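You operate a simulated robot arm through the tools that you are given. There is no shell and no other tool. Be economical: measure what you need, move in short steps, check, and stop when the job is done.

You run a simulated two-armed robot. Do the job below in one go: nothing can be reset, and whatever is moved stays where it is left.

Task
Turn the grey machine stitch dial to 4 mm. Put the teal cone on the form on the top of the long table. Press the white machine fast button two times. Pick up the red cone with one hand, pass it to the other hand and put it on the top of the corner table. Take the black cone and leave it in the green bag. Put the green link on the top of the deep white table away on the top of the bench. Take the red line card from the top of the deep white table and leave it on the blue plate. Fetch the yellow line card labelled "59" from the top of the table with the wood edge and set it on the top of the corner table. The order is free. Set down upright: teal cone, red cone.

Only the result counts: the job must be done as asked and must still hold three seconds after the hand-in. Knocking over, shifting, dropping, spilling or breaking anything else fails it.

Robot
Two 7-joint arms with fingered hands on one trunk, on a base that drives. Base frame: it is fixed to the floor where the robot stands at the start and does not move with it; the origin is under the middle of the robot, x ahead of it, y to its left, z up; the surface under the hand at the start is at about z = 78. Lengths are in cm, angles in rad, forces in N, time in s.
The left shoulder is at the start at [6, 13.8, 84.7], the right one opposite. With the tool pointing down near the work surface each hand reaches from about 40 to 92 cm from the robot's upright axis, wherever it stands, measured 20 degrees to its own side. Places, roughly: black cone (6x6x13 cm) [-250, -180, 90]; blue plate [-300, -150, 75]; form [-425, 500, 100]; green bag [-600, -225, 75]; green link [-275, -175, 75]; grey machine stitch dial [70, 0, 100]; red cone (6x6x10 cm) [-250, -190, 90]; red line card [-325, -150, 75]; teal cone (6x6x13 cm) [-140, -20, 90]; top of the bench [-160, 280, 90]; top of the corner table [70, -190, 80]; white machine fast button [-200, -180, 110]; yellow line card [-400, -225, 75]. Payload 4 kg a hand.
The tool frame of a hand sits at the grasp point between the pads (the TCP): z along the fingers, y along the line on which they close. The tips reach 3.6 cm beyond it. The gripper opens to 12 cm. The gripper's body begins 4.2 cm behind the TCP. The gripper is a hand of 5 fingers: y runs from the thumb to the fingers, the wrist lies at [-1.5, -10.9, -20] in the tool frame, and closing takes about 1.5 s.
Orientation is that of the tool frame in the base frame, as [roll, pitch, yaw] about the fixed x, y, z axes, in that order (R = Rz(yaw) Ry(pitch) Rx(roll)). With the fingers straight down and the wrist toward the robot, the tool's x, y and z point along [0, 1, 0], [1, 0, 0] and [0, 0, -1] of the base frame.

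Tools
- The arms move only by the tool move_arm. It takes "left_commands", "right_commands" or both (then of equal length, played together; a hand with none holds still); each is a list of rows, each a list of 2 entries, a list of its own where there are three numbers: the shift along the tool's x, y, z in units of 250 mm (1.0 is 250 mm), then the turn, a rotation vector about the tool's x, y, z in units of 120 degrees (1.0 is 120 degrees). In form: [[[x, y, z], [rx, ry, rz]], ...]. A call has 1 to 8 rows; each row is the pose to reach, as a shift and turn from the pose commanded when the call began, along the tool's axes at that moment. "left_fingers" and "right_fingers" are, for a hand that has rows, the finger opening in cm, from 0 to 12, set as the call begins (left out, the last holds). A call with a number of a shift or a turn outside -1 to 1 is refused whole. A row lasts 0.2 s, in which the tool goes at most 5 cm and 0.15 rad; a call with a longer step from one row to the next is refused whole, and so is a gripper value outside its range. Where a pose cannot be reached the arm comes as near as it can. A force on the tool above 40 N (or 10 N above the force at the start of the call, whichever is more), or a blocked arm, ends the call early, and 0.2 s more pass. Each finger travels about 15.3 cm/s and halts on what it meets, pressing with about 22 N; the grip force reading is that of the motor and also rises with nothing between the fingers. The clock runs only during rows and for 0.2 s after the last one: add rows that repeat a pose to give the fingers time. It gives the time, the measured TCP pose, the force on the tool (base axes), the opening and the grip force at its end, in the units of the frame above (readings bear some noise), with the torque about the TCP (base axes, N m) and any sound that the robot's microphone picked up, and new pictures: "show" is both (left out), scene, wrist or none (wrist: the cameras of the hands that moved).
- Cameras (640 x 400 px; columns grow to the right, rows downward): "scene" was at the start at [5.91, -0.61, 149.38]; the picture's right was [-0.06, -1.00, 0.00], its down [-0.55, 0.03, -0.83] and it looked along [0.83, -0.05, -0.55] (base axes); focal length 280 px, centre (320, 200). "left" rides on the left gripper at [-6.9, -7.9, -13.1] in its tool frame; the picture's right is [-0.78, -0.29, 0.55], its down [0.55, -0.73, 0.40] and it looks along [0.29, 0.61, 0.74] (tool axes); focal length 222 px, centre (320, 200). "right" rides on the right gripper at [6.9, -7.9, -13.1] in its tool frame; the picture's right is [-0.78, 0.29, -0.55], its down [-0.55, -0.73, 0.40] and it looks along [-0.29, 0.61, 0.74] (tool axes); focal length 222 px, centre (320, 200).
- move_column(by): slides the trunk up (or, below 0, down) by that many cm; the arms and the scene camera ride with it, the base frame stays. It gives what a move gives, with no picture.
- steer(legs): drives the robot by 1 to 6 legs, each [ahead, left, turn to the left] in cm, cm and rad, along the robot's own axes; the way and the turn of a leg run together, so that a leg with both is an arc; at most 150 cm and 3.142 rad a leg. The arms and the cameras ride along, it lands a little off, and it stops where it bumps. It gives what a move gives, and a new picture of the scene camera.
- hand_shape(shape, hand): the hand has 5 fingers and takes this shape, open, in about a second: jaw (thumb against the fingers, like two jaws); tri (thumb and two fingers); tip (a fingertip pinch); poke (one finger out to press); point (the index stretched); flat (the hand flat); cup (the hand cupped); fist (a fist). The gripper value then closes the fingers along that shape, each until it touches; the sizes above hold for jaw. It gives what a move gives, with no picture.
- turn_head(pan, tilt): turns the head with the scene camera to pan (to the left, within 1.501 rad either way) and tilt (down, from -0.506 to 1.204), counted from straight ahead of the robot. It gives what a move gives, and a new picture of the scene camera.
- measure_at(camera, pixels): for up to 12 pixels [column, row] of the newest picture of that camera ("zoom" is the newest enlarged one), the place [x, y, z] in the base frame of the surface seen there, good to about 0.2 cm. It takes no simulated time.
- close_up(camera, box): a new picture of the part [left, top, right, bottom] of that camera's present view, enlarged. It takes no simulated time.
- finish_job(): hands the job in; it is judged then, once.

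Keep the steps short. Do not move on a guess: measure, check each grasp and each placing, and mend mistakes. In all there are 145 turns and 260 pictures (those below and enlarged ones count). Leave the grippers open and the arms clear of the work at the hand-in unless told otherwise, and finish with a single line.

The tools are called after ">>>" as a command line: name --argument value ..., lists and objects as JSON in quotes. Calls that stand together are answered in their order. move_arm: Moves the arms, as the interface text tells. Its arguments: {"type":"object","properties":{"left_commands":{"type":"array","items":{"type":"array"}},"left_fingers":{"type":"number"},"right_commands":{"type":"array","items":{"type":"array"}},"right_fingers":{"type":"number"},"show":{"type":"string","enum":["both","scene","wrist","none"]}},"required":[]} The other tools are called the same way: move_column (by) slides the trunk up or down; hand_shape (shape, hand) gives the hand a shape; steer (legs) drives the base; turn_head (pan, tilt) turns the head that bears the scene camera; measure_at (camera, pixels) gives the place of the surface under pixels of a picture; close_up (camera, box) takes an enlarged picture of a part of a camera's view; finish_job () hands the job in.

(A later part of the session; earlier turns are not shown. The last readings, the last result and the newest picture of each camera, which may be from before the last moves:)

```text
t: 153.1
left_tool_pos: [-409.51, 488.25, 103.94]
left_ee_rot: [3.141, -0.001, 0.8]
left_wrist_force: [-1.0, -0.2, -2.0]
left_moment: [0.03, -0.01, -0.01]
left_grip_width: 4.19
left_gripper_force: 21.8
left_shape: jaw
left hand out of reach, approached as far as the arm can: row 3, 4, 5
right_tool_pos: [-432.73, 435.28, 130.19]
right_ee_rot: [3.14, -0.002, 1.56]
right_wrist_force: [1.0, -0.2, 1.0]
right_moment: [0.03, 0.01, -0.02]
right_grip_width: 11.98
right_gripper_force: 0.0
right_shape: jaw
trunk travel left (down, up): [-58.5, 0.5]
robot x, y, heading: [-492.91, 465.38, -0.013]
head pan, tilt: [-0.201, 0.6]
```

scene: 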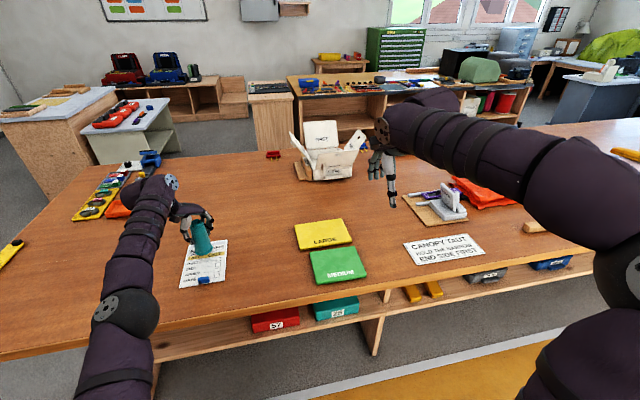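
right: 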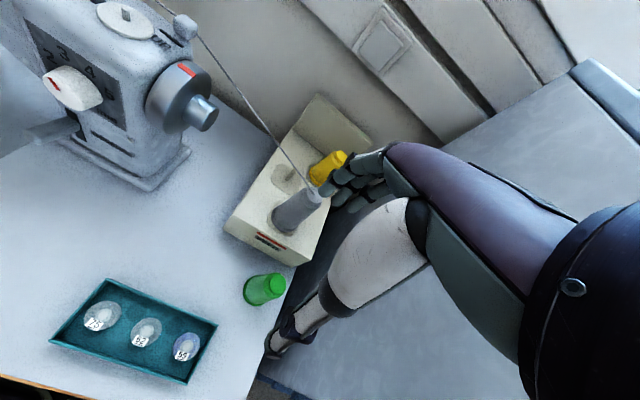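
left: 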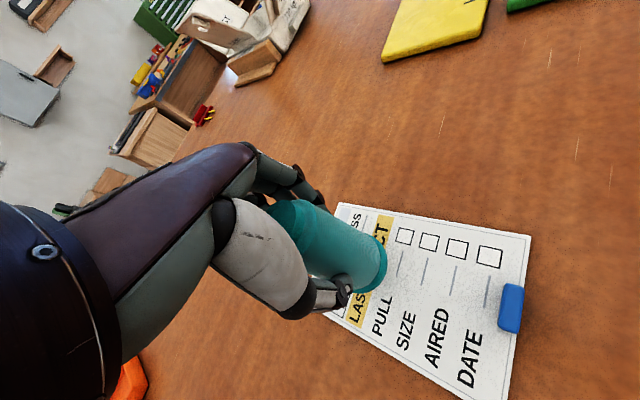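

Nudge 1.5 cm toward the form's middle and lower in small steps until touch.

>>> move_arm --left_commands '[[[-0.042, -0.043, 0], [0, 0, 0]], [[-0.042, -0.043, 0.03], [0, 0, 0]], [[-0.042, -0.043, 0.05], [0, 0, 0]], [[-0.042, -0.043, 0.065], [0, 0, 0]], [[-0.042, -0.043, 0.08], [0, 0, 0]], [[-0.042, -0.043, 0.09], [0, 0, 0]]]' --show "none"

>>> close_up --camera "scene" --box '[150, 190, 250, 300]'

```text
t: 154.5
left_tool_pos: [-410.61, 488.38, 103.33]
left_ee_rot: [3.14, -0.002, 0.798]
left_wrist_force: [0.4, 0.0, -1.4]
left_moment: [0.0, 0.0, -0.01]
left_grip_width: 4.18
left_gripper_force: 22.0
left_shape: jaw
left hand out of reach, approached as far as the arm can: row 1, 2, 3, 4, 5, 6
right_tool_pos: [-432.62, 435.48, 130.04]
right_ee_rot: [-3.14, 0.0, 1.561]
right_wrist_force: [-0.3, -0.3, 0.2]
right_moment: [-0.03, -0.01, 0.03]
right_grip_width: 11.97
right_gripper_force: 0.0
right_shape: jaw
trunk travel left (down, up): [-58.5, 0.5]
robot x, y, heading: [-493.14, 465.41, -0.01]
head pan, tilt: [-0.201, 0.6]
```

```text
3.64 times, centred on (200, 245) of scene
```

zoom: 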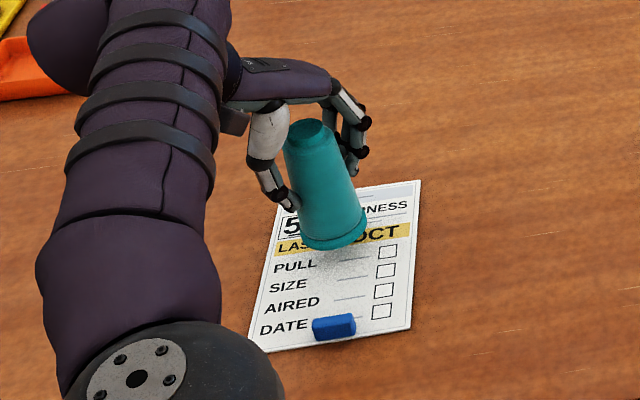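

Arm limit reached; I'll lower with the trunk in small steps.

>>> move_column --by -0.6

>>> close_up --camera "left" --box '[300, 200, 440, 330]'

```text
t: 155.0
left_tool_pos: [-410.59, 488.33, 102.77]
left_ee_rot: [3.14, 0.001, 0.798]
left_wrist_force: [-1.2, 0.4, -2.5]
left_moment: [0.02, 0.0, -0.03]
left_grip_width: 4.17
left_gripper_force: 22.0
left_shape: jaw
right_tool_pos: [-432.75, 435.54, 129.63]
right_ee_rot: [3.14, 0.0, 1.56]
right_wrist_force: [0.2, 0.3, -0.6]
right_moment: [0.0, 0.0, -0.02]
right_grip_width: 11.97
right_gripper_force: 0.0
right_shape: jaw
trunk travel left (down, up): [-57.9, 1.1]
robot x, y, heading: [-493.22, 465.34, -0.01]
head pan, tilt: [-0.201, 0.6]
```

```text
3.08 times, centred on (370, 265) of left
```

zoom: 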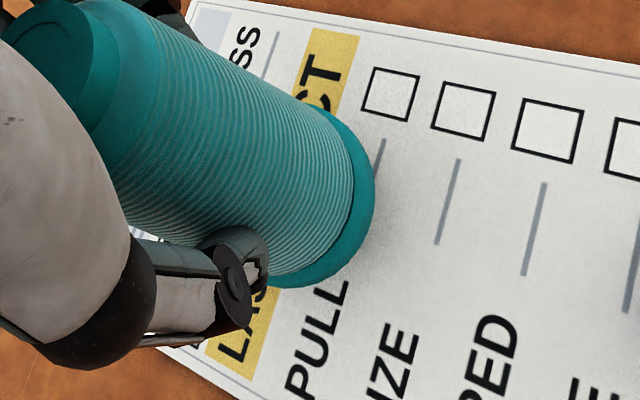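

>>> measure_at --camera "zoom" --pixels '[[360, 170], [340, 250], [366, 200], [395, 190]]'

>>> move_column --by -0.5

```text
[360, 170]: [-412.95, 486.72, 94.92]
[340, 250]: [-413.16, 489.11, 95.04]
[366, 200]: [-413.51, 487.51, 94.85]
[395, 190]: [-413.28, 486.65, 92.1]
```

```text
t: 155.6
left_tool_pos: [-410.64, 488.35, 102.27]
left_ee_rot: [3.141, 0.0, 0.799]
left_wrist_force: [-0.2, 0.6, -1.8]
left_moment: [0.02, -0.02, -0.01]
left_grip_width: 4.17
left_gripper_force: 22.1
left_shape: jaw
right_tool_pos: [-432.71, 435.5, 128.98]
right_ee_rot: [3.141, -0.001, 1.56]
right_wrist_force: [0.5, 0.2, -0.1]
right_moment: [0.01, -0.02, 0.02]
right_grip_width: 12.01
right_gripper_force: 0.0
right_shape: jaw
trunk travel left (down, up): [-57.4, 1.6]
robot x, y, heading: [-493.48, 464.87, -0.012]
head pan, tilt: [-0.201, 0.6]
```

>>> move_column --by -0.7

>>> move_column --by -0.3

>>> close_up --camera "left" --box '[300, 200, 440, 330]'

```text
t: 156.1
left_tool_pos: [-410.63, 488.3, 101.47]
left_ee_rot: [3.14, 0.0, 0.8]
left_wrist_force: [0.6, 0.5, -2.3]
left_moment: [0.01, 0.02, 0.0]
left_grip_width: 4.17
left_gripper_force: 22.5
left_shape: jaw
right_tool_pos: [-432.67, 435.54, 128.36]
right_ee_rot: [3.141, 0.0, 1.561]
right_wrist_force: [1.2, -0.3, -0.7]
right_moment: [-0.02, -0.01, -0.03]
right_grip_width: 11.99
right_gripper_force: 0.1
right_shape: jaw
trunk travel left (down, up): [-56.7, 2.3]
robot x, y, heading: [-493.37, 464.88, -0.013]
head pan, tilt: [-0.201, 0.6]
```

```text
t: 156.7
left_tool_pos: [-410.68, 488.34, 101.24]
left_ee_rot: [3.137, 0.0, 0.8]
left_wrist_force: [1.4, -0.8, -1.8]
left_moment: [0.01, 0.01, -0.03]
left_grip_width: 4.2
left_gripper_force: 22.1
left_shape: jaw
right_tool_pos: [-432.66, 435.56, 128.03]
right_ee_rot: [3.14, 0.0, 1.559]
right_wrist_force: [-0.1, 0.0, -0.5]
right_moment: [0.0, 0.02, -0.03]
right_grip_width: 11.99
right_gripper_force: 0.0
right_shape: jaw
trunk travel left (down, up): [-56.4, 2.6]
robot x, y, heading: [-493.52, 465.17, -0.007]
head pan, tilt: [-0.201, 0.6]
```

```text
3.08 times, centred on (370, 265) of left
```

zoom: 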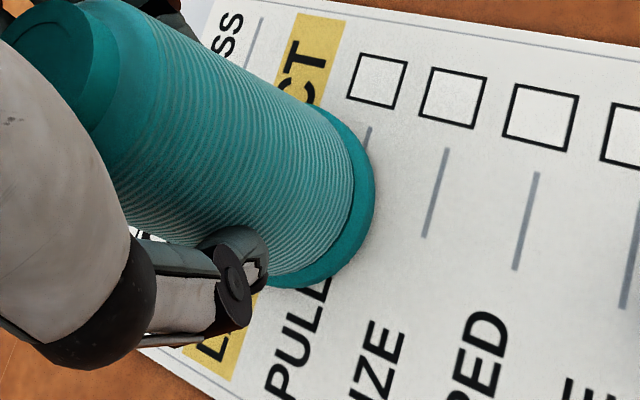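

>>> measure_at --camera "zoom" --pixels '[[360, 170], [340, 250], [372, 200], [395, 190]]'

>>> move_column --by -0.3

```text
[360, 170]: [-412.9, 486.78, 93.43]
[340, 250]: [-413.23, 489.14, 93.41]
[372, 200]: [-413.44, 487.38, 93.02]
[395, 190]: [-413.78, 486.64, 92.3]
```

```text
t: 157.2
left_tool_pos: [-410.61, 488.27, 100.93]
left_ee_rot: [3.141, 0.0, 0.8]
left_wrist_force: [0.5, 0.0, -1.9]
left_moment: [0.0, -0.01, -0.01]
left_grip_width: 4.18
left_gripper_force: 21.9
left_shape: jaw
right_tool_pos: [-432.62, 435.52, 127.83]
right_ee_rot: [3.14, 0.001, 1.562]
right_wrist_force: [-0.1, 0.9, 0.0]
right_moment: [0.01, 0.0, 0.01]
right_grip_width: 11.98
right_gripper_force: 0.1
right_shape: jaw
trunk travel left (down, up): [-56.1, 2.9]
robot x, y, heading: [-493.29, 465.18, -0.013]
head pan, tilt: [-0.201, 0.6]
```

>>> move_column --by -0.3

>>> move_column --by -0.2

```text
t: 157.7
left_tool_pos: [-410.54, 488.27, 100.74]
left_ee_rot: [3.14, -0.002, 0.798]
left_wrist_force: [0.3, 0.1, 2.9]
left_moment: [-0.11, -0.07, 0.04]
left_grip_width: 4.2
left_gripper_force: 21.8
left_shape: jaw
right_tool_pos: [-432.75, 435.62, 127.42]
right_ee_rot: [-3.142, -0.001, 1.559]
right_wrist_force: [0.6, -0.3, -0.8]
right_moment: [-0.01, 0.0, 0.02]
right_grip_width: 11.96
right_gripper_force: 0.0
right_shape: jaw
trunk travel left (down, up): [-55.8, 3.2]
robot x, y, heading: [-493.26, 465.52, -0.014]
head pan, tilt: [-0.201, 0.6]
```

```text
t: 158.2
left_tool_pos: [-410.58, 488.24, 100.64]
left_ee_rot: [3.139, -0.002, 0.8]
left_wrist_force: [1.4, 1.3, 12.4]
left_moment: [-0.05, -0.15, 0.02]
left_grip_width: 4.22
left_gripper_force: 22.1
left_shape: jaw
right_tool_pos: [-432.8, 435.61, 127.29]
right_ee_rot: [3.14, 0.002, 1.56]
right_wrist_force: [-0.9, 0.2, -0.7]
right_moment: [0.0, 0.01, 0.0]
right_grip_width: 11.97
right_gripper_force: 0.1
right_shape: jaw
trunk travel left (down, up): [-55.6, 3.4]
robot x, y, heading: [-493.35, 465.38, -0.017]
head pan, tilt: [-0.201, 0.6]
```

Contact felt. Open, let it settle, and check.

>>> move_arm --left_commands '[[[0, 0, 0], [0, 0, 0]], [[0, 0, 0], [0, 0, 0]], [[0, 0, 0], [0, 0, 0]], [[0, 0, 0], [0, 0, 0]], [[0, 0, 0], [0, 0, 0]], [[0, 0, 0], [0, 0, 0]]]' --left_fingers 8.5 --show "wrist"

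```text
t: 159.6
left_tool_pos: [-410.61, 488.3, 100.51]
left_ee_rot: [3.14, 0.0, 0.799]
left_wrist_force: [0.5, -0.6, -0.1]
left_moment: [0.01, 0.02, 0.04]
left_grip_width: 8.44
left_gripper_force: 0.0
left_shape: jaw
right_tool_pos: [-432.7, 435.48, 127.28]
right_ee_rot: [3.14, 0.001, 1.56]
right_wrist_force: [0.8, 0.3, 1.1]
right_moment: [0.01, 0.02, -0.01]
right_grip_width: 12.0
right_gripper_force: 0.1
right_shape: jaw
trunk travel left (down, up): [-55.6, 3.4]
robot x, y, heading: [-493.12, 465.28, -0.015]
head pan, tilt: [-0.201, 0.6]
```

left: 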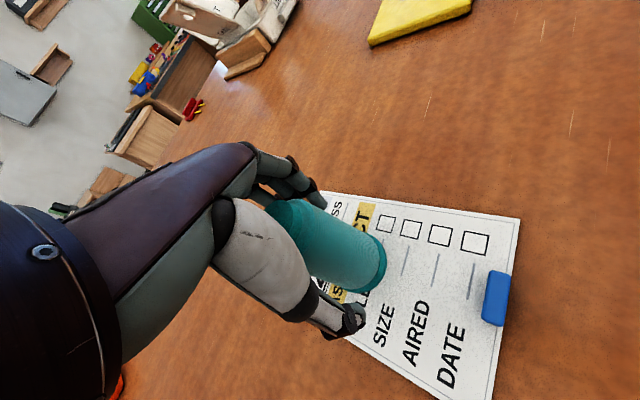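

Free and upright. Raise the trunk straight up and check.

>>> move_column --by 3.3

>>> move_arm --left_commands '[[[0, 0, -0.15], [0, 0, 0]], [[0, 0, -0.3], [0, 0, 0]], [[0, 0, -0.45], [0, 0, 0]], [[0, 0, -0.6], [0, 0, 0]]]'

```text
t: 160.4
left_tool_pos: [-410.56, 488.36, 103.7]
left_ee_rot: [3.141, 0.0, 0.798]
left_wrist_force: [-0.6, -0.6, -0.3]
left_moment: [-0.04, 0.01, 0.0]
left_grip_width: 8.43
left_gripper_force: 0.0
left_shape: jaw
right_tool_pos: [-432.65, 435.52, 130.5]
right_ee_rot: [-3.142, -0.001, 1.558]
right_wrist_force: [-0.3, 0.0, -0.9]
right_moment: [-0.02, 0.01, 0.02]
right_grip_width: 11.97
right_gripper_force: 0.0
right_shape: jaw
trunk travel left (down, up): [-58.9, 0.1]
robot x, y, heading: [-493.46, 465.31, -0.016]
head pan, tilt: [-0.201, 0.6]
```

```text
t: 161.4
left_tool_pos: [-412.0, 488.06, 116.33]
left_ee_rot: [-3.141, 0.0, 0.801]
left_wrist_force: [0.0, 0.8, -0.6]
left_moment: [-0.01, 0.01, 0.02]
left_grip_width: 8.48
left_gripper_force: 0.1
left_shape: jaw
left hand out of reach, approached as far as the arm can: row 2, 3, 4
right_tool_pos: [-432.64, 435.55, 130.53]
right_ee_rot: [3.141, 0.001, 1.561]
right_wrist_force: [1.4, -0.3, -0.3]
right_moment: [-0.01, 0.02, 0.01]
right_grip_width: 11.98
right_gripper_force: 0.0
right_shape: jaw
trunk travel left (down, up): [-58.9, 0.1]
robot x, y, heading: [-493.38, 465.18, -0.012]
head pan, tilt: [-0.201, 0.6]
```

scene: 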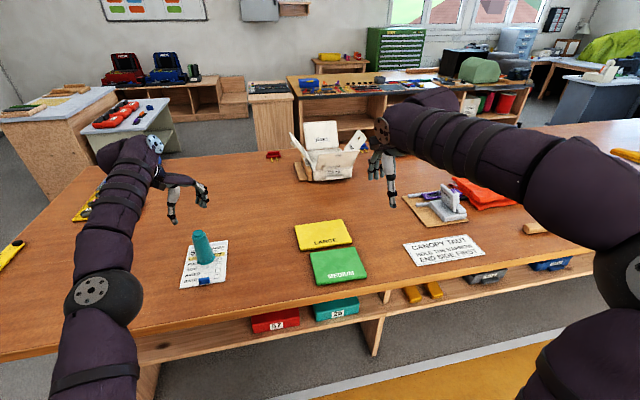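
left: 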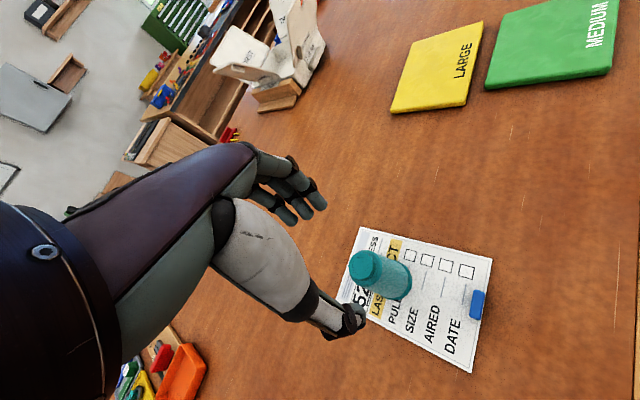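

Teal cone done. Now back off, turn to face −y and drive south along x≈−523.

>>> steer --legs '[[-30, 0, 0], [0, 0, -1.56], [140, 0, 0], [140, 0, 0], [140, 0, 0], [100, 0, 0]]'

>>> turn_head --pan 0 --tilt 0.55

```text
t: 191.7
left_tool_pos: [-486.18, -134.51, 116.33]
left_ee_rot: [3.139, 0.002, -0.727]
left_wrist_force: [0.6, -0.3, -0.5]
left_moment: [0.06, 0.02, 0.01]
left_grip_width: 8.46
left_gripper_force: 0.1
left_shape: jaw
right_tool_pos: [-539.53, -116.14, 130.66]
right_ee_rot: [-3.142, 0.0, 0.031]
right_wrist_force: [0.0, -0.6, 0.2]
right_moment: [-0.03, 0.01, -0.01]
right_grip_width: 11.98
right_gripper_force: 0.1
right_shape: jaw
trunk travel left (down, up): [-58.9, 0.1]
robot x, y, heading: [-512.3, -54.36, -1.542]
head pan, tilt: [-0.201, 0.6]
```

scene: 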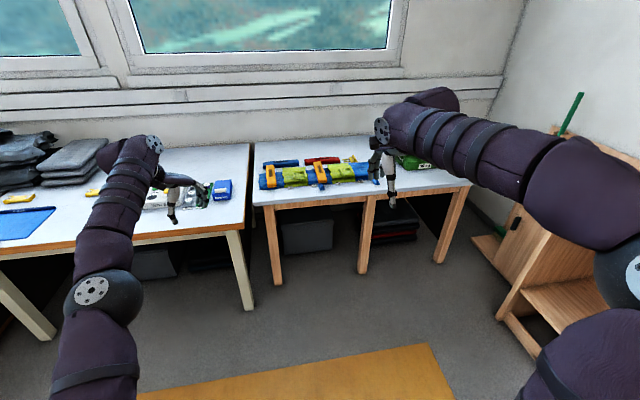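

```text
t: 192.5
left_tool_pos: [-486.24, -134.49, 116.33]
left_ee_rot: [3.141, 0.0, -0.726]
left_wrist_force: [0.3, -0.2, -0.4]
left_moment: [-0.04, -0.02, 0.0]
left_grip_width: 8.48
left_gripper_force: 0.2
left_shape: jaw
right_tool_pos: [-539.69, -116.13, 130.53]
right_ee_rot: [3.14, 0.001, 0.03]
right_wrist_force: [-0.6, 0.2, -0.6]
right_moment: [-0.03, 0.01, 0.0]
right_grip_width: 12.01
right_gripper_force: 0.0
right_shape: jaw
trunk travel left (down, up): [-58.9, 0.1]
robot x, y, heading: [-512.39, -53.84, -1.533]
head pan, tilt: [0.0, 0.55]
```

scene: 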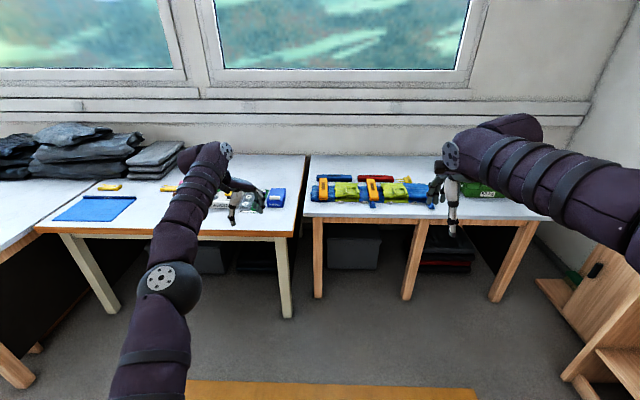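

Zoom on the middle table (yellow cards) and the bag for planning.

>>> close_up --camera "scene" --box '[40, 150, 200, 250]'

>>> measure_at --camera "scene" --pixels '[[110, 187], [165, 188], [40, 228], [300, 235], [308, 215], [545, 218], [475, 185], [480, 165], [490, 195], [120, 310], [0, 262], [5, 380]]'

>>> turn_head --pan 0.8 --tilt 0.5

```text
4.00 times, centred on (120, 200) of scene
```

zoom: 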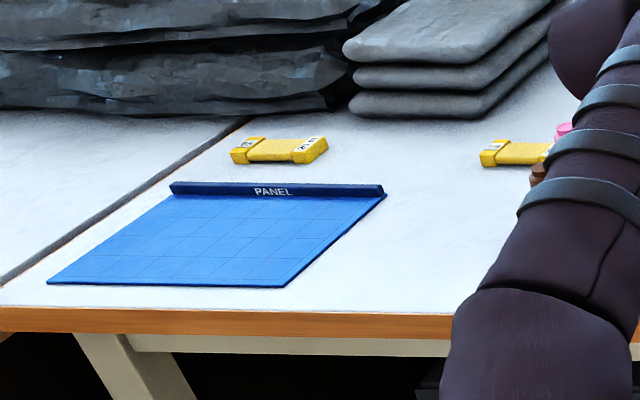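

```text
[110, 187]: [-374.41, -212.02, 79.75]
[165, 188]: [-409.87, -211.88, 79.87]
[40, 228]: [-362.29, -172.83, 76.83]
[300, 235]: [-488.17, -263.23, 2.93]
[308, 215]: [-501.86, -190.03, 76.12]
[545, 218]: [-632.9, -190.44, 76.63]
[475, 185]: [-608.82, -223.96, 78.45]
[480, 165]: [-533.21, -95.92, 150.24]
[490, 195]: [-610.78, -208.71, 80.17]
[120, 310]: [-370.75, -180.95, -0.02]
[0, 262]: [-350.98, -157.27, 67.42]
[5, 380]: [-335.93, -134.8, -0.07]
```

```text
t: 193.6
left_tool_pos: [-486.34, -134.52, 116.38]
left_ee_rot: [3.141, -0.001, -0.729]
left_wrist_force: [-0.3, -0.1, -0.7]
left_moment: [0.0, -0.01, -0.01]
left_grip_width: 8.48
left_gripper_force: 0.2
left_shape: jaw
right_tool_pos: [-539.59, -116.12, 130.56]
right_ee_rot: [3.141, -0.001, 0.032]
right_wrist_force: [-0.6, 0.8, -0.4]
right_moment: [-0.02, -0.01, -0.03]
right_grip_width: 11.99
right_gripper_force: 0.0
right_shape: jaw
trunk travel left (down, up): [-58.9, 0.1]
robot x, y, heading: [-512.82, -54.0, -1.544]
head pan, tilt: [0.799, 0.499]
```

scene: 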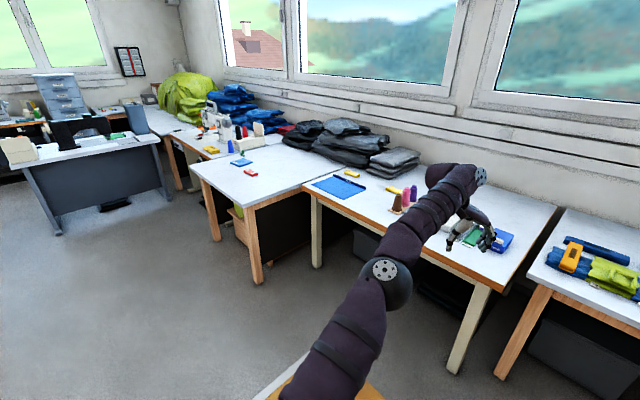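

Now strafe left (east) to the white machine.

>>> steer --legs '[[0, 0, -0.027], [0, 140, 0], [0, 140, 0], [25, 5, 0]]'

>>> turn_head --pan 0 --tilt 0.6

```text
t: 208.9
left_tool_pos: [-203.73, -157.22, 116.28]
left_ee_rot: [3.141, 0.0, -0.746]
left_wrist_force: [0.0, -0.2, -0.4]
left_moment: [0.02, 0.03, -0.01]
left_grip_width: 8.48
left_gripper_force: 0.0
left_shape: jaw
right_tool_pos: [-256.7, -137.69, 130.57]
right_ee_rot: [-3.141, 0.001, 0.013]
right_wrist_force: [-0.1, 0.2, 0.0]
right_moment: [-0.01, -0.04, 0.01]
right_grip_width: 11.99
right_gripper_force: 0.0
right_shape: jaw
trunk travel left (down, up): [-58.9, 0.1]
robot x, y, heading: [-228.49, -76.55, -1.556]
head pan, tilt: [0.799, 0.499]
```

scene: 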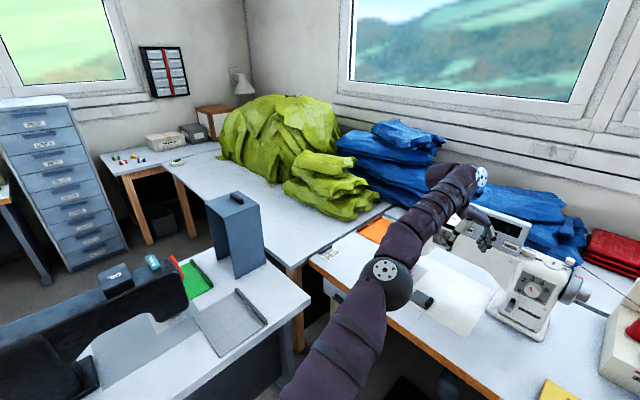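

```text
t: 210.0
left_tool_pos: [-203.8, -157.18, 116.34]
left_ee_rot: [3.141, 0.001, -0.746]
left_wrist_force: [-0.2, -0.3, 0.1]
left_moment: [-0.01, 0.0, -0.01]
left_grip_width: 8.46
left_gripper_force: 0.0
left_shape: jaw
right_tool_pos: [-256.75, -137.67, 130.69]
right_ee_rot: [3.141, 0.002, 0.013]
right_wrist_force: [-0.4, -1.2, -0.5]
right_moment: [-0.01, 0.01, 0.03]
right_grip_width: 11.93
right_gripper_force: 0.0
right_shape: jaw
trunk travel left (down, up): [-58.9, 0.1]
robot x, y, heading: [-228.17, -76.35, -1.56]
head pan, tilt: [0.0, 0.6]
```

scene: 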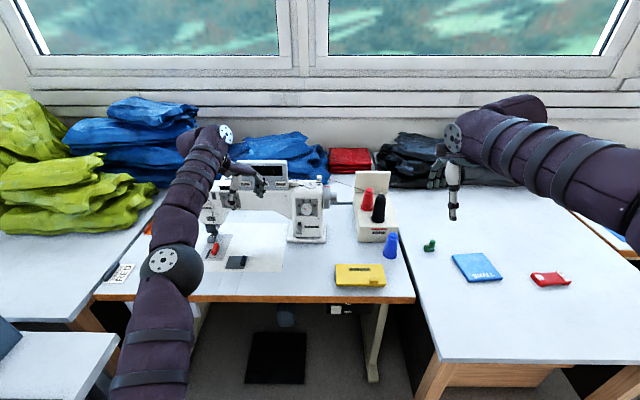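

Zoom on the white machine's panel and the thread stand.

>>> close_up --camera "scene" --box '[210, 140, 340, 250]'

>>> close_up --camera "left" --box '[200, 100, 640, 400]'

>>> measure_at --camera "scene" --pixels '[[260, 165], [260, 180], [285, 185], [368, 192], [379, 200], [368, 205], [379, 220], [429, 246], [475, 265], [550, 280], [360, 275], [398, 300]]'

```text
3.64 times, centred on (275, 195) of scene
```

zoom: 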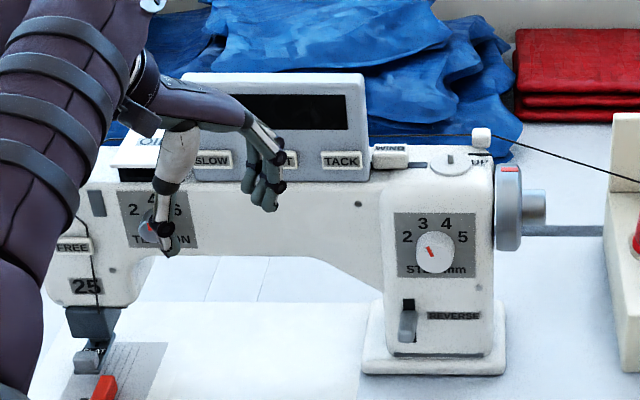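

```text
1.33 times, centred on (420, 250) of left
```

zoom: 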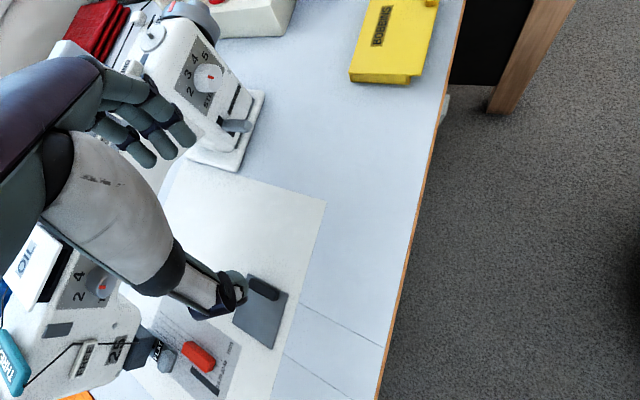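

```text
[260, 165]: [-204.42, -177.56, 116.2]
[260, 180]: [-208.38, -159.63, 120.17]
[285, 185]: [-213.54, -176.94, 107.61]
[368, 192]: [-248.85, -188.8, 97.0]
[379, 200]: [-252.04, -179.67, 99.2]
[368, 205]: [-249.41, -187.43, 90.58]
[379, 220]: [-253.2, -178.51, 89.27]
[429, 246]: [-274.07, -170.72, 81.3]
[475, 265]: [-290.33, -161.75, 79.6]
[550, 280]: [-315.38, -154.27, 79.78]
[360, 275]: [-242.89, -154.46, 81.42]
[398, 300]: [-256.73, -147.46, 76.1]
```

The left hand hides the FAST button. Pull it back toward the robot and give it the poke shape.

>>> move_arm --left_commands '[[[-0.13, -0.14, 0], [0, 0, 0]], [[-0.26, -0.28, 0], [0, 0, 0]], [[-0.39, -0.42, 0], [0, 0, 0]], [[-0.52, -0.56, 0], [0, 0, 0]]]' --show "none"

>>> hand_shape --hand "left" --shape "poke"

>>> close_up --camera "scene" --box '[220, 130, 340, 240]'

>>> close_up --camera "left" --box '[160, 100, 480, 400]'

```text
t: 211.0
left_tool_pos: [-203.72, -157.28, 116.3]
left_ee_rot: [3.139, 0.001, -0.745]
left_wrist_force: [-0.7, 0.5, -0.3]
left_moment: [-0.01, 0.0, 0.0]
left_grip_width: 8.48
left_gripper_force: 0.1
left_shape: jaw
left hand out of reach, approached as far as the arm can: row 1, 2, 3, 4
right_tool_pos: [-256.6, -137.64, 130.58]
right_ee_rot: [3.141, 0.001, 0.011]
right_wrist_force: [0.1, 0.0, 0.6]
right_moment: [-0.03, 0.03, -0.02]
right_grip_width: 11.97
right_gripper_force: 0.1
right_shape: jaw
trunk travel left (down, up): [-58.9, 0.1]
robot x, y, heading: [-228.51, -76.25, -1.555]
head pan, tilt: [0.0, 0.6]
```

```text
t: 211.9
left_tool_pos: [-203.69, -157.15, 116.33]
left_ee_rot: [3.14, 0.002, -0.745]
left_wrist_force: [1.0, 0.5, -0.2]
left_moment: [-0.01, 0.0, 0.0]
left_grip_width: 0.01
left_gripper_force: 0.0
left_shape: poke
right_tool_pos: [-256.73, -137.7, 130.61]
right_ee_rot: [3.141, 0.0, 0.011]
right_wrist_force: [0.3, 0.4, 0.5]
right_moment: [0.0, -0.01, -0.01]
right_grip_width: 11.98
right_gripper_force: 0.0
right_shape: jaw
trunk travel left (down, up): [-58.9, 0.1]
robot x, y, heading: [-228.33, -76.6, -1.558]
head pan, tilt: [0.0, 0.6]
```

```text
3.64 times, centred on (280, 185) of scene
```

zoom: 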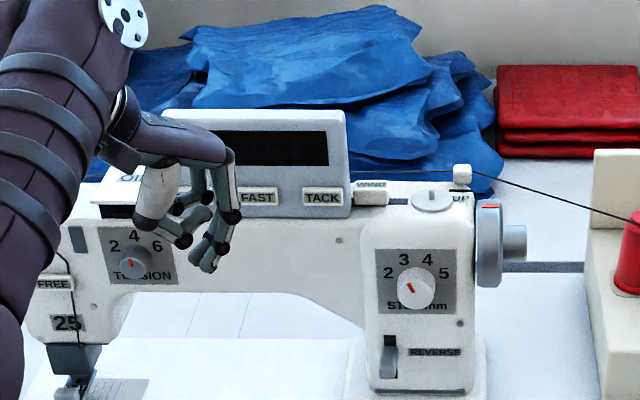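

```text
1.33 times, centred on (320, 250) of left
```

zoom: 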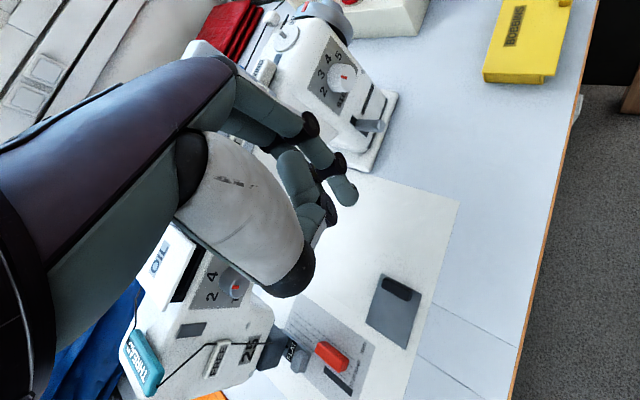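

>>> close_up --camera "scene" --box '[250, 145, 295, 200]'

```text
7.27 times, centred on (272, 172) of scene
```

zoom: 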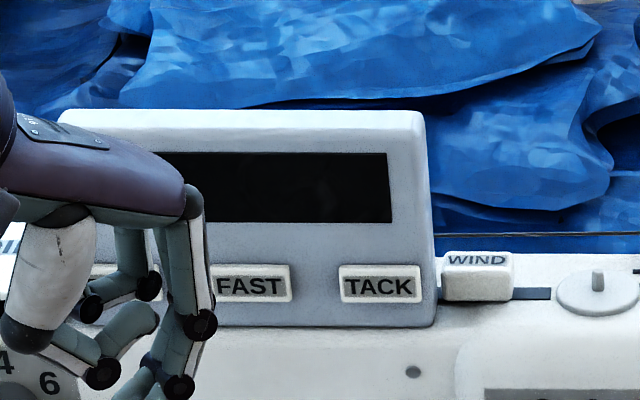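

>>> measure_at --camera "zoom" --pixels '[[250, 285], [285, 285], [250, 270], [250, 298], [340, 285], [420, 285], [315, 250], [315, 320], [350, 160], [350, 130], [380, 345], [215, 320]]'

>>> measure_at --camera "left" --pixels '[[332, 245], [322, 220], [300, 200], [320, 250]]'

```text
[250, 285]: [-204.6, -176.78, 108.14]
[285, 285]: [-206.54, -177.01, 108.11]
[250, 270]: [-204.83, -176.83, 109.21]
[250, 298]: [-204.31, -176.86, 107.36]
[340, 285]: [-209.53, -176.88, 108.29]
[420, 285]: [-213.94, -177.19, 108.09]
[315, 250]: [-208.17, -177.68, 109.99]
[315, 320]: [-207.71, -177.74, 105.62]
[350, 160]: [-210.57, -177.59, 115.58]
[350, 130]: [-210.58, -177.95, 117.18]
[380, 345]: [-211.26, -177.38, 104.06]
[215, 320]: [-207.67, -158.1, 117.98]
```

```text
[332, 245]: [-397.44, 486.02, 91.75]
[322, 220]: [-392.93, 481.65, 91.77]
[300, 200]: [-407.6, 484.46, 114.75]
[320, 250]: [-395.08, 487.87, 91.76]
```

FAST is a vertical face at (−204.7, −176.8, 108.2). The right arm suits it better from here. First bring the left hand back to its neutral pose.

>>> move_arm --left_commands '[[[-0.1, -0.01, -0.05], [0, 0, -0.05]], [[-0.25, -0.03, -0.1], [0, 0, -0.11]], [[-0.4, -0.05, -0.15], [0, 0, -0.17]], [[-0.55, -0.06, -0.2], [0, 0, -0.23]], [[-0.7, -0.08, -0.25], [0, 0, -0.29]], [[-0.89, -0.1, -0.3], [0, 0, -0.355]]]' --show "none"

>>> hand_shape --hand "right" --shape "poke"

>>> hand_shape --hand "left" --shape "jaw"

>>> turn_head --pan 0.8 --tilt 0.9

```text
t: 213.3
left_tool_pos: [-218.32, -140.11, 123.6]
left_ee_rot: [3.141, 0.002, -0.002]
left_wrist_force: [-0.3, 0.4, 1.0]
left_moment: [-0.03, -0.03, -0.04]
left_grip_width: 0.0
left_gripper_force: 0.0
left_shape: poke
right_tool_pos: [-256.79, -137.64, 130.59]
right_ee_rot: [3.14, 0.0, 0.012]
right_wrist_force: [-0.8, -1.0, -0.1]
right_moment: [0.0, -0.05, 0.0]
right_grip_width: 11.99
right_gripper_force: 0.1
right_shape: jaw
trunk travel left (down, up): [-58.9, 0.1]
robot x, y, heading: [-228.37, -76.52, -1.559]
head pan, tilt: [0.0, 0.6]
```

```text
t: 214.2
left_tool_pos: [-218.33, -140.36, 123.43]
left_ee_rot: [3.14, 0.001, -0.005]
left_wrist_force: [0.6, 0.0, -0.5]
left_moment: [-0.01, 0.01, -0.03]
left_grip_width: 0.0
left_gripper_force: 0.2
left_shape: poke
right_tool_pos: [-256.78, -137.78, 130.58]
right_ee_rot: [3.141, 0.0, 0.013]
right_wrist_force: [-0.1, 0.0, -0.4]
right_moment: [0.0, -0.02, -0.01]
right_grip_width: 0.0
right_gripper_force: 0.1
right_shape: poke
trunk travel left (down, up): [-58.9, 0.1]
robot x, y, heading: [-228.34, -76.46, -1.559]
head pan, tilt: [0.0, 0.6]
```

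```text
t: 215.1
left_tool_pos: [-218.27, -140.4, 123.53]
left_ee_rot: [3.14, 0.002, -0.005]
left_wrist_force: [0.7, 0.4, 0.2]
left_moment: [0.01, -0.03, 0.02]
left_grip_width: 12.02
left_gripper_force: 0.1
left_shape: jaw
right_tool_pos: [-256.68, -137.61, 130.71]
right_ee_rot: [3.14, -0.001, 0.012]
right_wrist_force: [0.0, 0.3, 0.8]
right_moment: [-0.03, 0.01, -0.01]
right_grip_width: 0.0
right_gripper_force: 0.1
right_shape: poke
trunk travel left (down, up): [-58.9, 0.1]
robot x, y, heading: [-228.41, -76.35, -1.56]
head pan, tilt: [0.0, 0.6]
```

```text
t: 216.3
left_tool_pos: [-218.29, -140.38, 123.65]
left_ee_rot: [3.14, -0.001, -0.005]
left_wrist_force: [-0.3, 0.2, -0.4]
left_moment: [0.01, -0.01, 0.01]
left_grip_width: 12.01
left_gripper_force: 0.0
left_shape: jaw
right_tool_pos: [-256.61, -137.59, 130.59]
right_ee_rot: [3.14, 0.002, 0.011]
right_wrist_force: [-0.2, 0.6, 0.2]
right_moment: [-0.01, 0.01, 0.01]
right_grip_width: 0.0
right_gripper_force: 0.1
right_shape: poke
trunk travel left (down, up): [-58.9, 0.1]
robot x, y, heading: [-228.21, -76.35, -1.556]
head pan, tilt: [0.799, 0.901]
```

scene: 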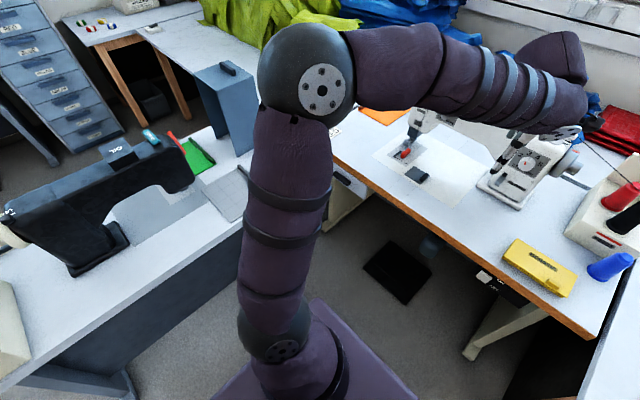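

Shift the left hand aside to the left, then reposition the base (ahead 8, left 15).

>>> move_arm --left_commands '[[[0.18, 0, 0], [0, 0, 0]], [[0.36, 0, 0], [0, 0, 0]], [[0.54, 0, 0], [0, 0, 0]], [[0.72, 0, 0], [0, 0, 0]], [[0.9, 0, 0], [0, 0, 0]]]' --show "none"

>>> steer --legs '[[8, 15, -0.013]]'

>>> move_arm --right_commands '[[[0.08, 0, 0.05], [-0.07, 0, 0]], [[0.16, 0, 0.1], [-0.14, 0, 0]], [[0.24, 0, 0.15], [-0.21, 0, 0]], [[0.32, 0, 0.2], [-0.28, 0, 0]], [[0.4, 0, 0.25], [-0.35, 0, 0]], [[0.48, 0, 0.3], [-0.42, 0, 0]], [[0.56, 0, 0.35], [-0.49, 0, 0]], [[0.64, 0, 0.4], [-0.56, 0, 0]]]' --show "none"

>>> turn_head --pan 0.1 --tilt 0.7

```text
t: 217.5
left_tool_pos: [-195.65, -140.51, 123.49]
left_ee_rot: [3.142, 0.002, -0.004]
left_wrist_force: [0.9, 0.0, 0.0]
left_moment: [-0.01, 0.03, -0.01]
left_grip_width: 12.02
left_gripper_force: 0.1
left_shape: jaw
right_tool_pos: [-256.61, -137.71, 130.61]
right_ee_rot: [3.139, -0.001, 0.013]
right_wrist_force: [0.0, 0.9, 0.4]
right_moment: [-0.03, 0.0, -0.03]
right_grip_width: 0.0
right_gripper_force: 0.0
right_shape: poke
trunk travel left (down, up): [-58.9, 0.1]
robot x, y, heading: [-228.47, -76.18, -1.562]
head pan, tilt: [0.799, 0.901]
```

```text
t: 218.9
left_tool_pos: [-181.44, -149.03, 123.38]
left_ee_rot: [-3.14, 0.001, -0.016]
left_wrist_force: [0.7, 0.3, -1.3]
left_moment: [-0.02, 0.03, 0.02]
left_grip_width: 11.97
left_gripper_force: 0.1
left_shape: jaw
right_tool_pos: [-242.33, -145.4, 130.63]
right_ee_rot: [3.141, 0.0, -0.001]
right_wrist_force: [0.7, 0.3, 0.0]
right_moment: [0.03, 0.02, 0.0]
right_grip_width: 0.01
right_gripper_force: 0.1
right_shape: poke
trunk travel left (down, up): [-58.9, 0.1]
robot x, y, heading: [-213.48, -84.18, -1.571]
head pan, tilt: [0.799, 0.901]
```

scene: 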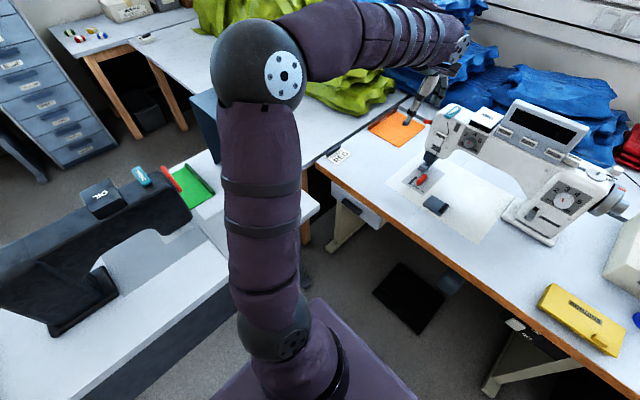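

```text
t: 220.9
left_tool_pos: [-181.3, -148.96, 123.38]
left_ee_rot: [-3.142, 0.001, -0.015]
left_wrist_force: [-0.3, -1.0, -0.2]
left_moment: [0.02, -0.04, -0.01]
left_grip_width: 11.99
left_gripper_force: 0.0
left_shape: jaw
right_tool_pos: [-235.87, -143.58, 125.8]
right_ee_rot: [2.257, 0.004, -0.123]
right_wrist_force: [0.0, -0.3, 1.1]
right_moment: [-0.02, 0.02, 0.01]
right_grip_width: 0.0
right_gripper_force: 0.1
right_shape: poke
right hand out of reach, approached as far as the arm can: row 3, 4, 5, 6, 7, 8
trunk travel left (down, up): [-58.9, 0.1]
robot x, y, heading: [-213.62, -84.78, -1.572]
head pan, tilt: [0.799, 0.901]
stopped in row 8 (right hand): the arm was blocked; the commanded pose is now the measured one
```

```text
t: 222.0
left_tool_pos: [-181.54, -148.96, 123.48]
left_ee_rot: [3.14, 0.0, -0.018]
left_wrist_force: [-0.4, -0.1, 0.0]
left_moment: [0.01, 0.02, -0.02]
left_grip_width: 12.01
left_gripper_force: 0.0
left_shape: jaw
right_tool_pos: [-235.77, -143.64, 125.73]
right_ee_rot: [2.256, 0.005, -0.123]
right_wrist_force: [0.1, 0.2, -0.6]
right_moment: [0.05, 0.02, 0.01]
right_grip_width: 0.0
right_gripper_force: 0.2
right_shape: poke
trunk travel left (down, up): [-58.9, 0.1]
robot x, y, heading: [-213.5, -84.03, -1.574]
head pan, tilt: [0.099, 0.7]
```

scene: 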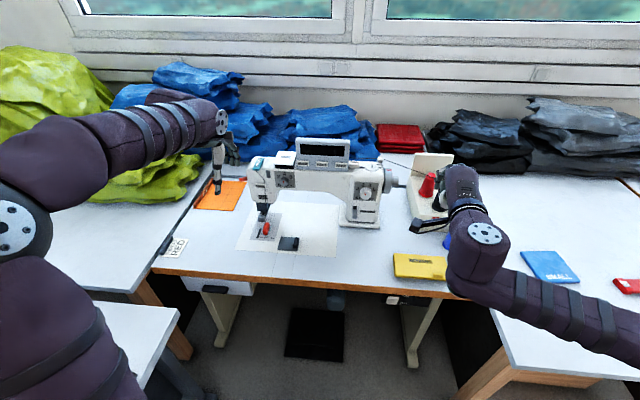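

Advance the right hand and finish pitching it forward.

>>> move_arm --right_commands '[[[0.1, 0, 0.05], [0, 0.01, -0.01]], [[0.22, 0.01, 0.12], [-0.04, 0.02, -0.02]], [[0.36, 0.01, 0.2], [-0.1, 0.03, -0.03]], [[0.5, 0.015, 0.28], [-0.16, 0.045, -0.037]], [[0.65, 0.017, 0.36], [-0.22, 0.045, -0.037]], [[0.8, 0.017, 0.4], [-0.28, 0.045, -0.037]], [[0.8, 0.017, 0.4], [-0.327, 0.045, -0.037]]]' --show "wrist"

```text
t: 223.8
left_tool_pos: [-181.23, -149.07, 123.12]
left_ee_rot: [-3.141, 0.003, -0.016]
left_wrist_force: [-1.0, 0.3, 0.1]
left_moment: [0.03, -0.05, -0.03]
left_grip_width: 11.98
left_gripper_force: 0.0
left_shape: jaw
right_tool_pos: [-210.11, -133.48, 162.16]
right_ee_rot: [0.909, -0.203, 0.199]
right_wrist_force: [0.2, 0.6, -0.1]
right_moment: [-0.04, 0.0, -0.01]
right_grip_width: 0.02
right_gripper_force: 0.1
right_shape: poke
right hand out of reach, approached as far as the arm can: row 1, 2, 3, 4, 5, 6, 7
trunk travel left (down, up): [-58.9, 0.1]
robot x, y, heading: [-213.17, -84.88, -1.571]
head pan, tilt: [0.099, 0.7]
stopped in row 7 (right hand): the arm was blocked; the commanded pose is now the measured one
```

right: 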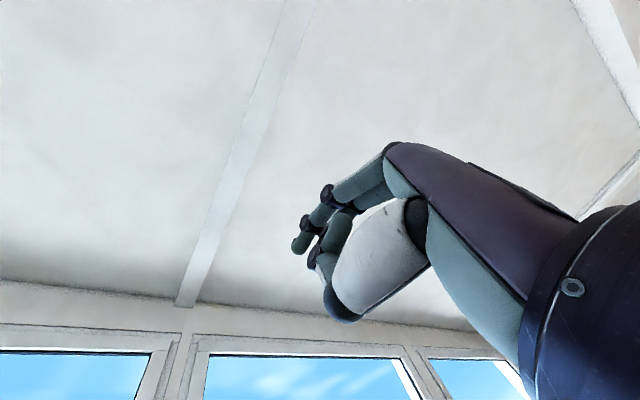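

The arm swung up into another posture; I'll bring it ahead and level it gradually.

>>> move_arm --right_commands '[[[-0.03, -0.14, 0.06], [0.05, -0.01, -0.02]], [[-0.06, -0.28, 0.12], [0.1, -0.02, -0.04]], [[-0.09, -0.42, 0.18], [0.16, -0.03, -0.065]], [[-0.12, -0.57, 0.24], [0.21, -0.04, -0.086]], [[-0.15, -0.71, 0.3], [0.27, -0.05, -0.11]], [[-0.175, -0.85, 0.353], [0.316, -0.06, -0.129]]]'

```text
t: 225.2
left_tool_pos: [-181.44, -149.0, 123.43]
left_ee_rot: [3.141, 0.003, -0.016]
left_wrist_force: [0.5, -0.9, 0.9]
left_moment: [0.01, -0.01, 0.0]
left_grip_width: 12.01
left_gripper_force: 0.1
left_shape: jaw
right_tool_pos: [-208.25, -153.37, 150.2]
right_ee_rot: [1.598, 0.012, -0.002]
right_wrist_force: [1.3, -0.3, 0.3]
right_moment: [-0.04, 0.01, 0.02]
right_grip_width: 0.0
right_gripper_force: 0.0
right_shape: poke
trunk travel left (down, up): [-58.9, 0.1]
robot x, y, heading: [-213.24, -84.41, -1.571]
head pan, tilt: [0.099, 0.7]
```

scene: 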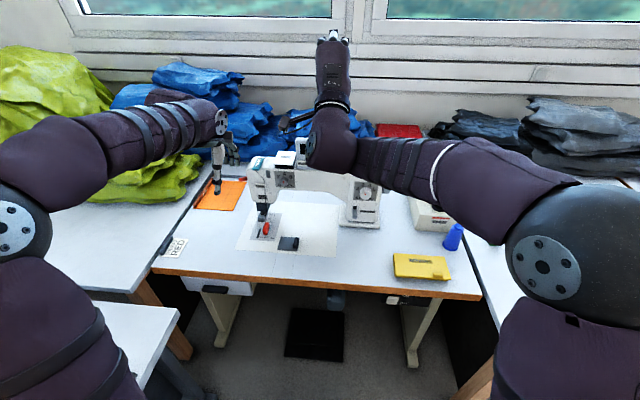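
right: 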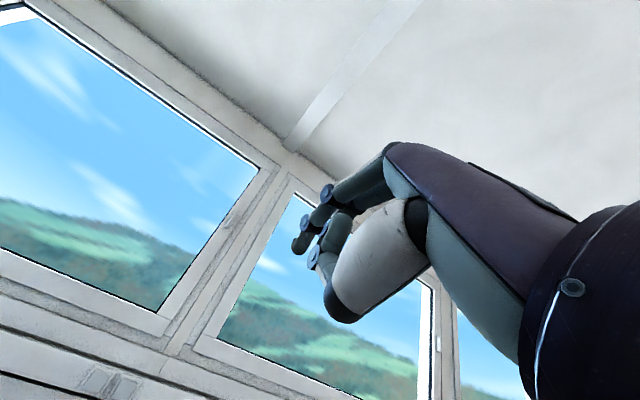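

Level and pointing ahead. Measure the fingertip at (302,243).

>>> measure_at --camera "right" --pixels '[[302, 241], [297, 246], [305, 232], [318, 252], [325, 195], [335, 312]]'

>>> close_up --camera "right" --box '[260, 150, 440, 340]'

```text
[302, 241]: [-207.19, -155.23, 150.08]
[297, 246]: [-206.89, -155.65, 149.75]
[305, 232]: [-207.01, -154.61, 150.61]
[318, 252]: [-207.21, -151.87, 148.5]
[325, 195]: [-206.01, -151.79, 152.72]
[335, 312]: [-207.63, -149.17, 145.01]
```

```text
2.11 times, centred on (350, 245) of right
```

zoom: 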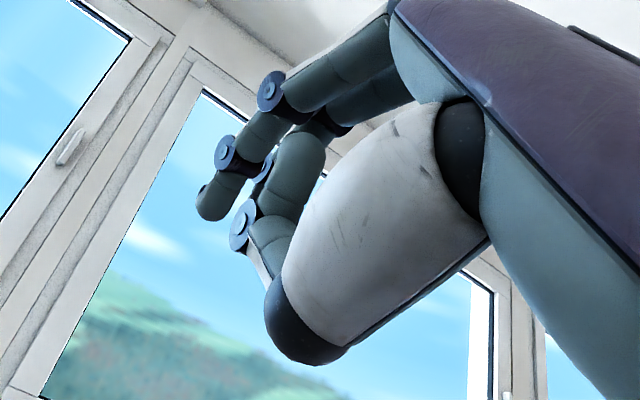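

The index tip is about 2.6 cm beyond the TCP and on its axis. Lower the hand to z≈108, in front of the panel.

>>> move_arm --right_commands '[[[0.02, -0.16, 0], [0, 0, 0]], [[0.04, -0.33, 0], [0, 0, 0]], [[0.06, -0.5, 0], [-0.013, 0, 0]], [[0.08, -0.67, 0], [-0.013, 0, 0]], [[0.1, -0.84, 0], [-0.013, 0, 0]], [[0.118, -1.0, 0], [-0.013, 0, 0]]]' --show "none"

>>> move_arm --right_commands '[[[0, -0.16, 0], [0, 0, 0]], [[0, -0.33, 0], [0, 0, 0]], [[0, -0.5, 0], [0, 0, 0]], [[0, -0.67, 0], [0, 0, 0]]]'

```text
t: 226.6
left_tool_pos: [-181.36, -148.97, 123.42]
left_ee_rot: [3.14, 0.0, -0.017]
left_wrist_force: [0.1, -0.3, 0.3]
left_moment: [0.04, 0.02, -0.03]
left_grip_width: 11.98
left_gripper_force: 0.0
left_shape: jaw
right_tool_pos: [-205.69, -152.57, 125.33]
right_ee_rot: [1.569, 0.01, 0.0]
right_wrist_force: [-0.2, 0.1, -0.4]
right_moment: [-0.01, 0.0, 0.0]
right_grip_width: 0.01
right_gripper_force: 0.1
right_shape: poke
trunk travel left (down, up): [-58.9, 0.1]
robot x, y, heading: [-213.34, -84.22, -1.574]
head pan, tilt: [0.099, 0.7]
```

```text
t: 227.6
left_tool_pos: [-181.46, -148.99, 123.49]
left_ee_rot: [3.141, 0.001, -0.017]
left_wrist_force: [0.0, -0.4, 0.1]
left_moment: [0.03, 0.0, -0.01]
left_grip_width: 11.99
left_gripper_force: 0.0
left_shape: jaw
right_tool_pos: [-205.8, -152.59, 108.54]
right_ee_rot: [1.568, 0.012, -0.002]
right_wrist_force: [-0.2, 0.1, 0.4]
right_moment: [0.02, -0.02, 0.03]
right_grip_width: 0.0
right_gripper_force: 0.0
right_shape: poke
trunk travel left (down, up): [-58.9, 0.1]
robot x, y, heading: [-213.2, -84.5, -1.574]
head pan, tilt: [0.099, 0.7]
```

scene: 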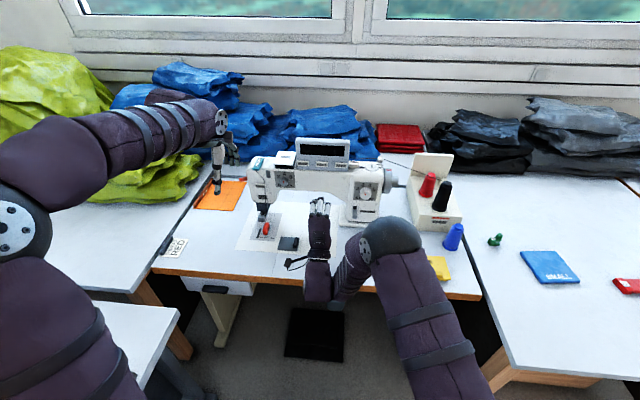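
right: 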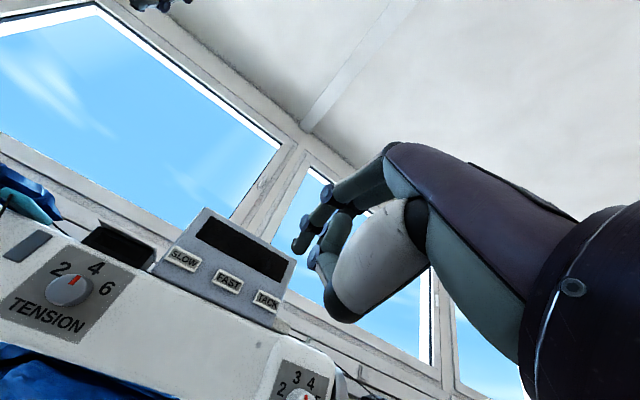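

>>> measure_at --camera "right" --pixels '[[228, 281], [217, 276], [240, 286], [230, 272], [299, 244], [302, 236], [183, 260], [265, 300]]'

>>> close_up --camera "scene" --box '[285, 130, 365, 240]'

```text
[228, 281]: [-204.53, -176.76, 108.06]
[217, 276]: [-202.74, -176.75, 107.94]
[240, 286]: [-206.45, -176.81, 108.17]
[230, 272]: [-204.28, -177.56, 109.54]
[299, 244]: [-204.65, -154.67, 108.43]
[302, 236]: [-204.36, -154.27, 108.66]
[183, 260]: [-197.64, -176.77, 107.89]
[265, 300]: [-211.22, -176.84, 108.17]
```

```text
3.64 times, centred on (325, 185) of scene
```

zoom: 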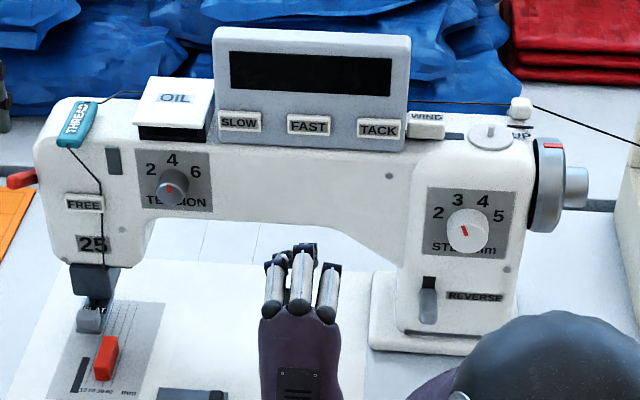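

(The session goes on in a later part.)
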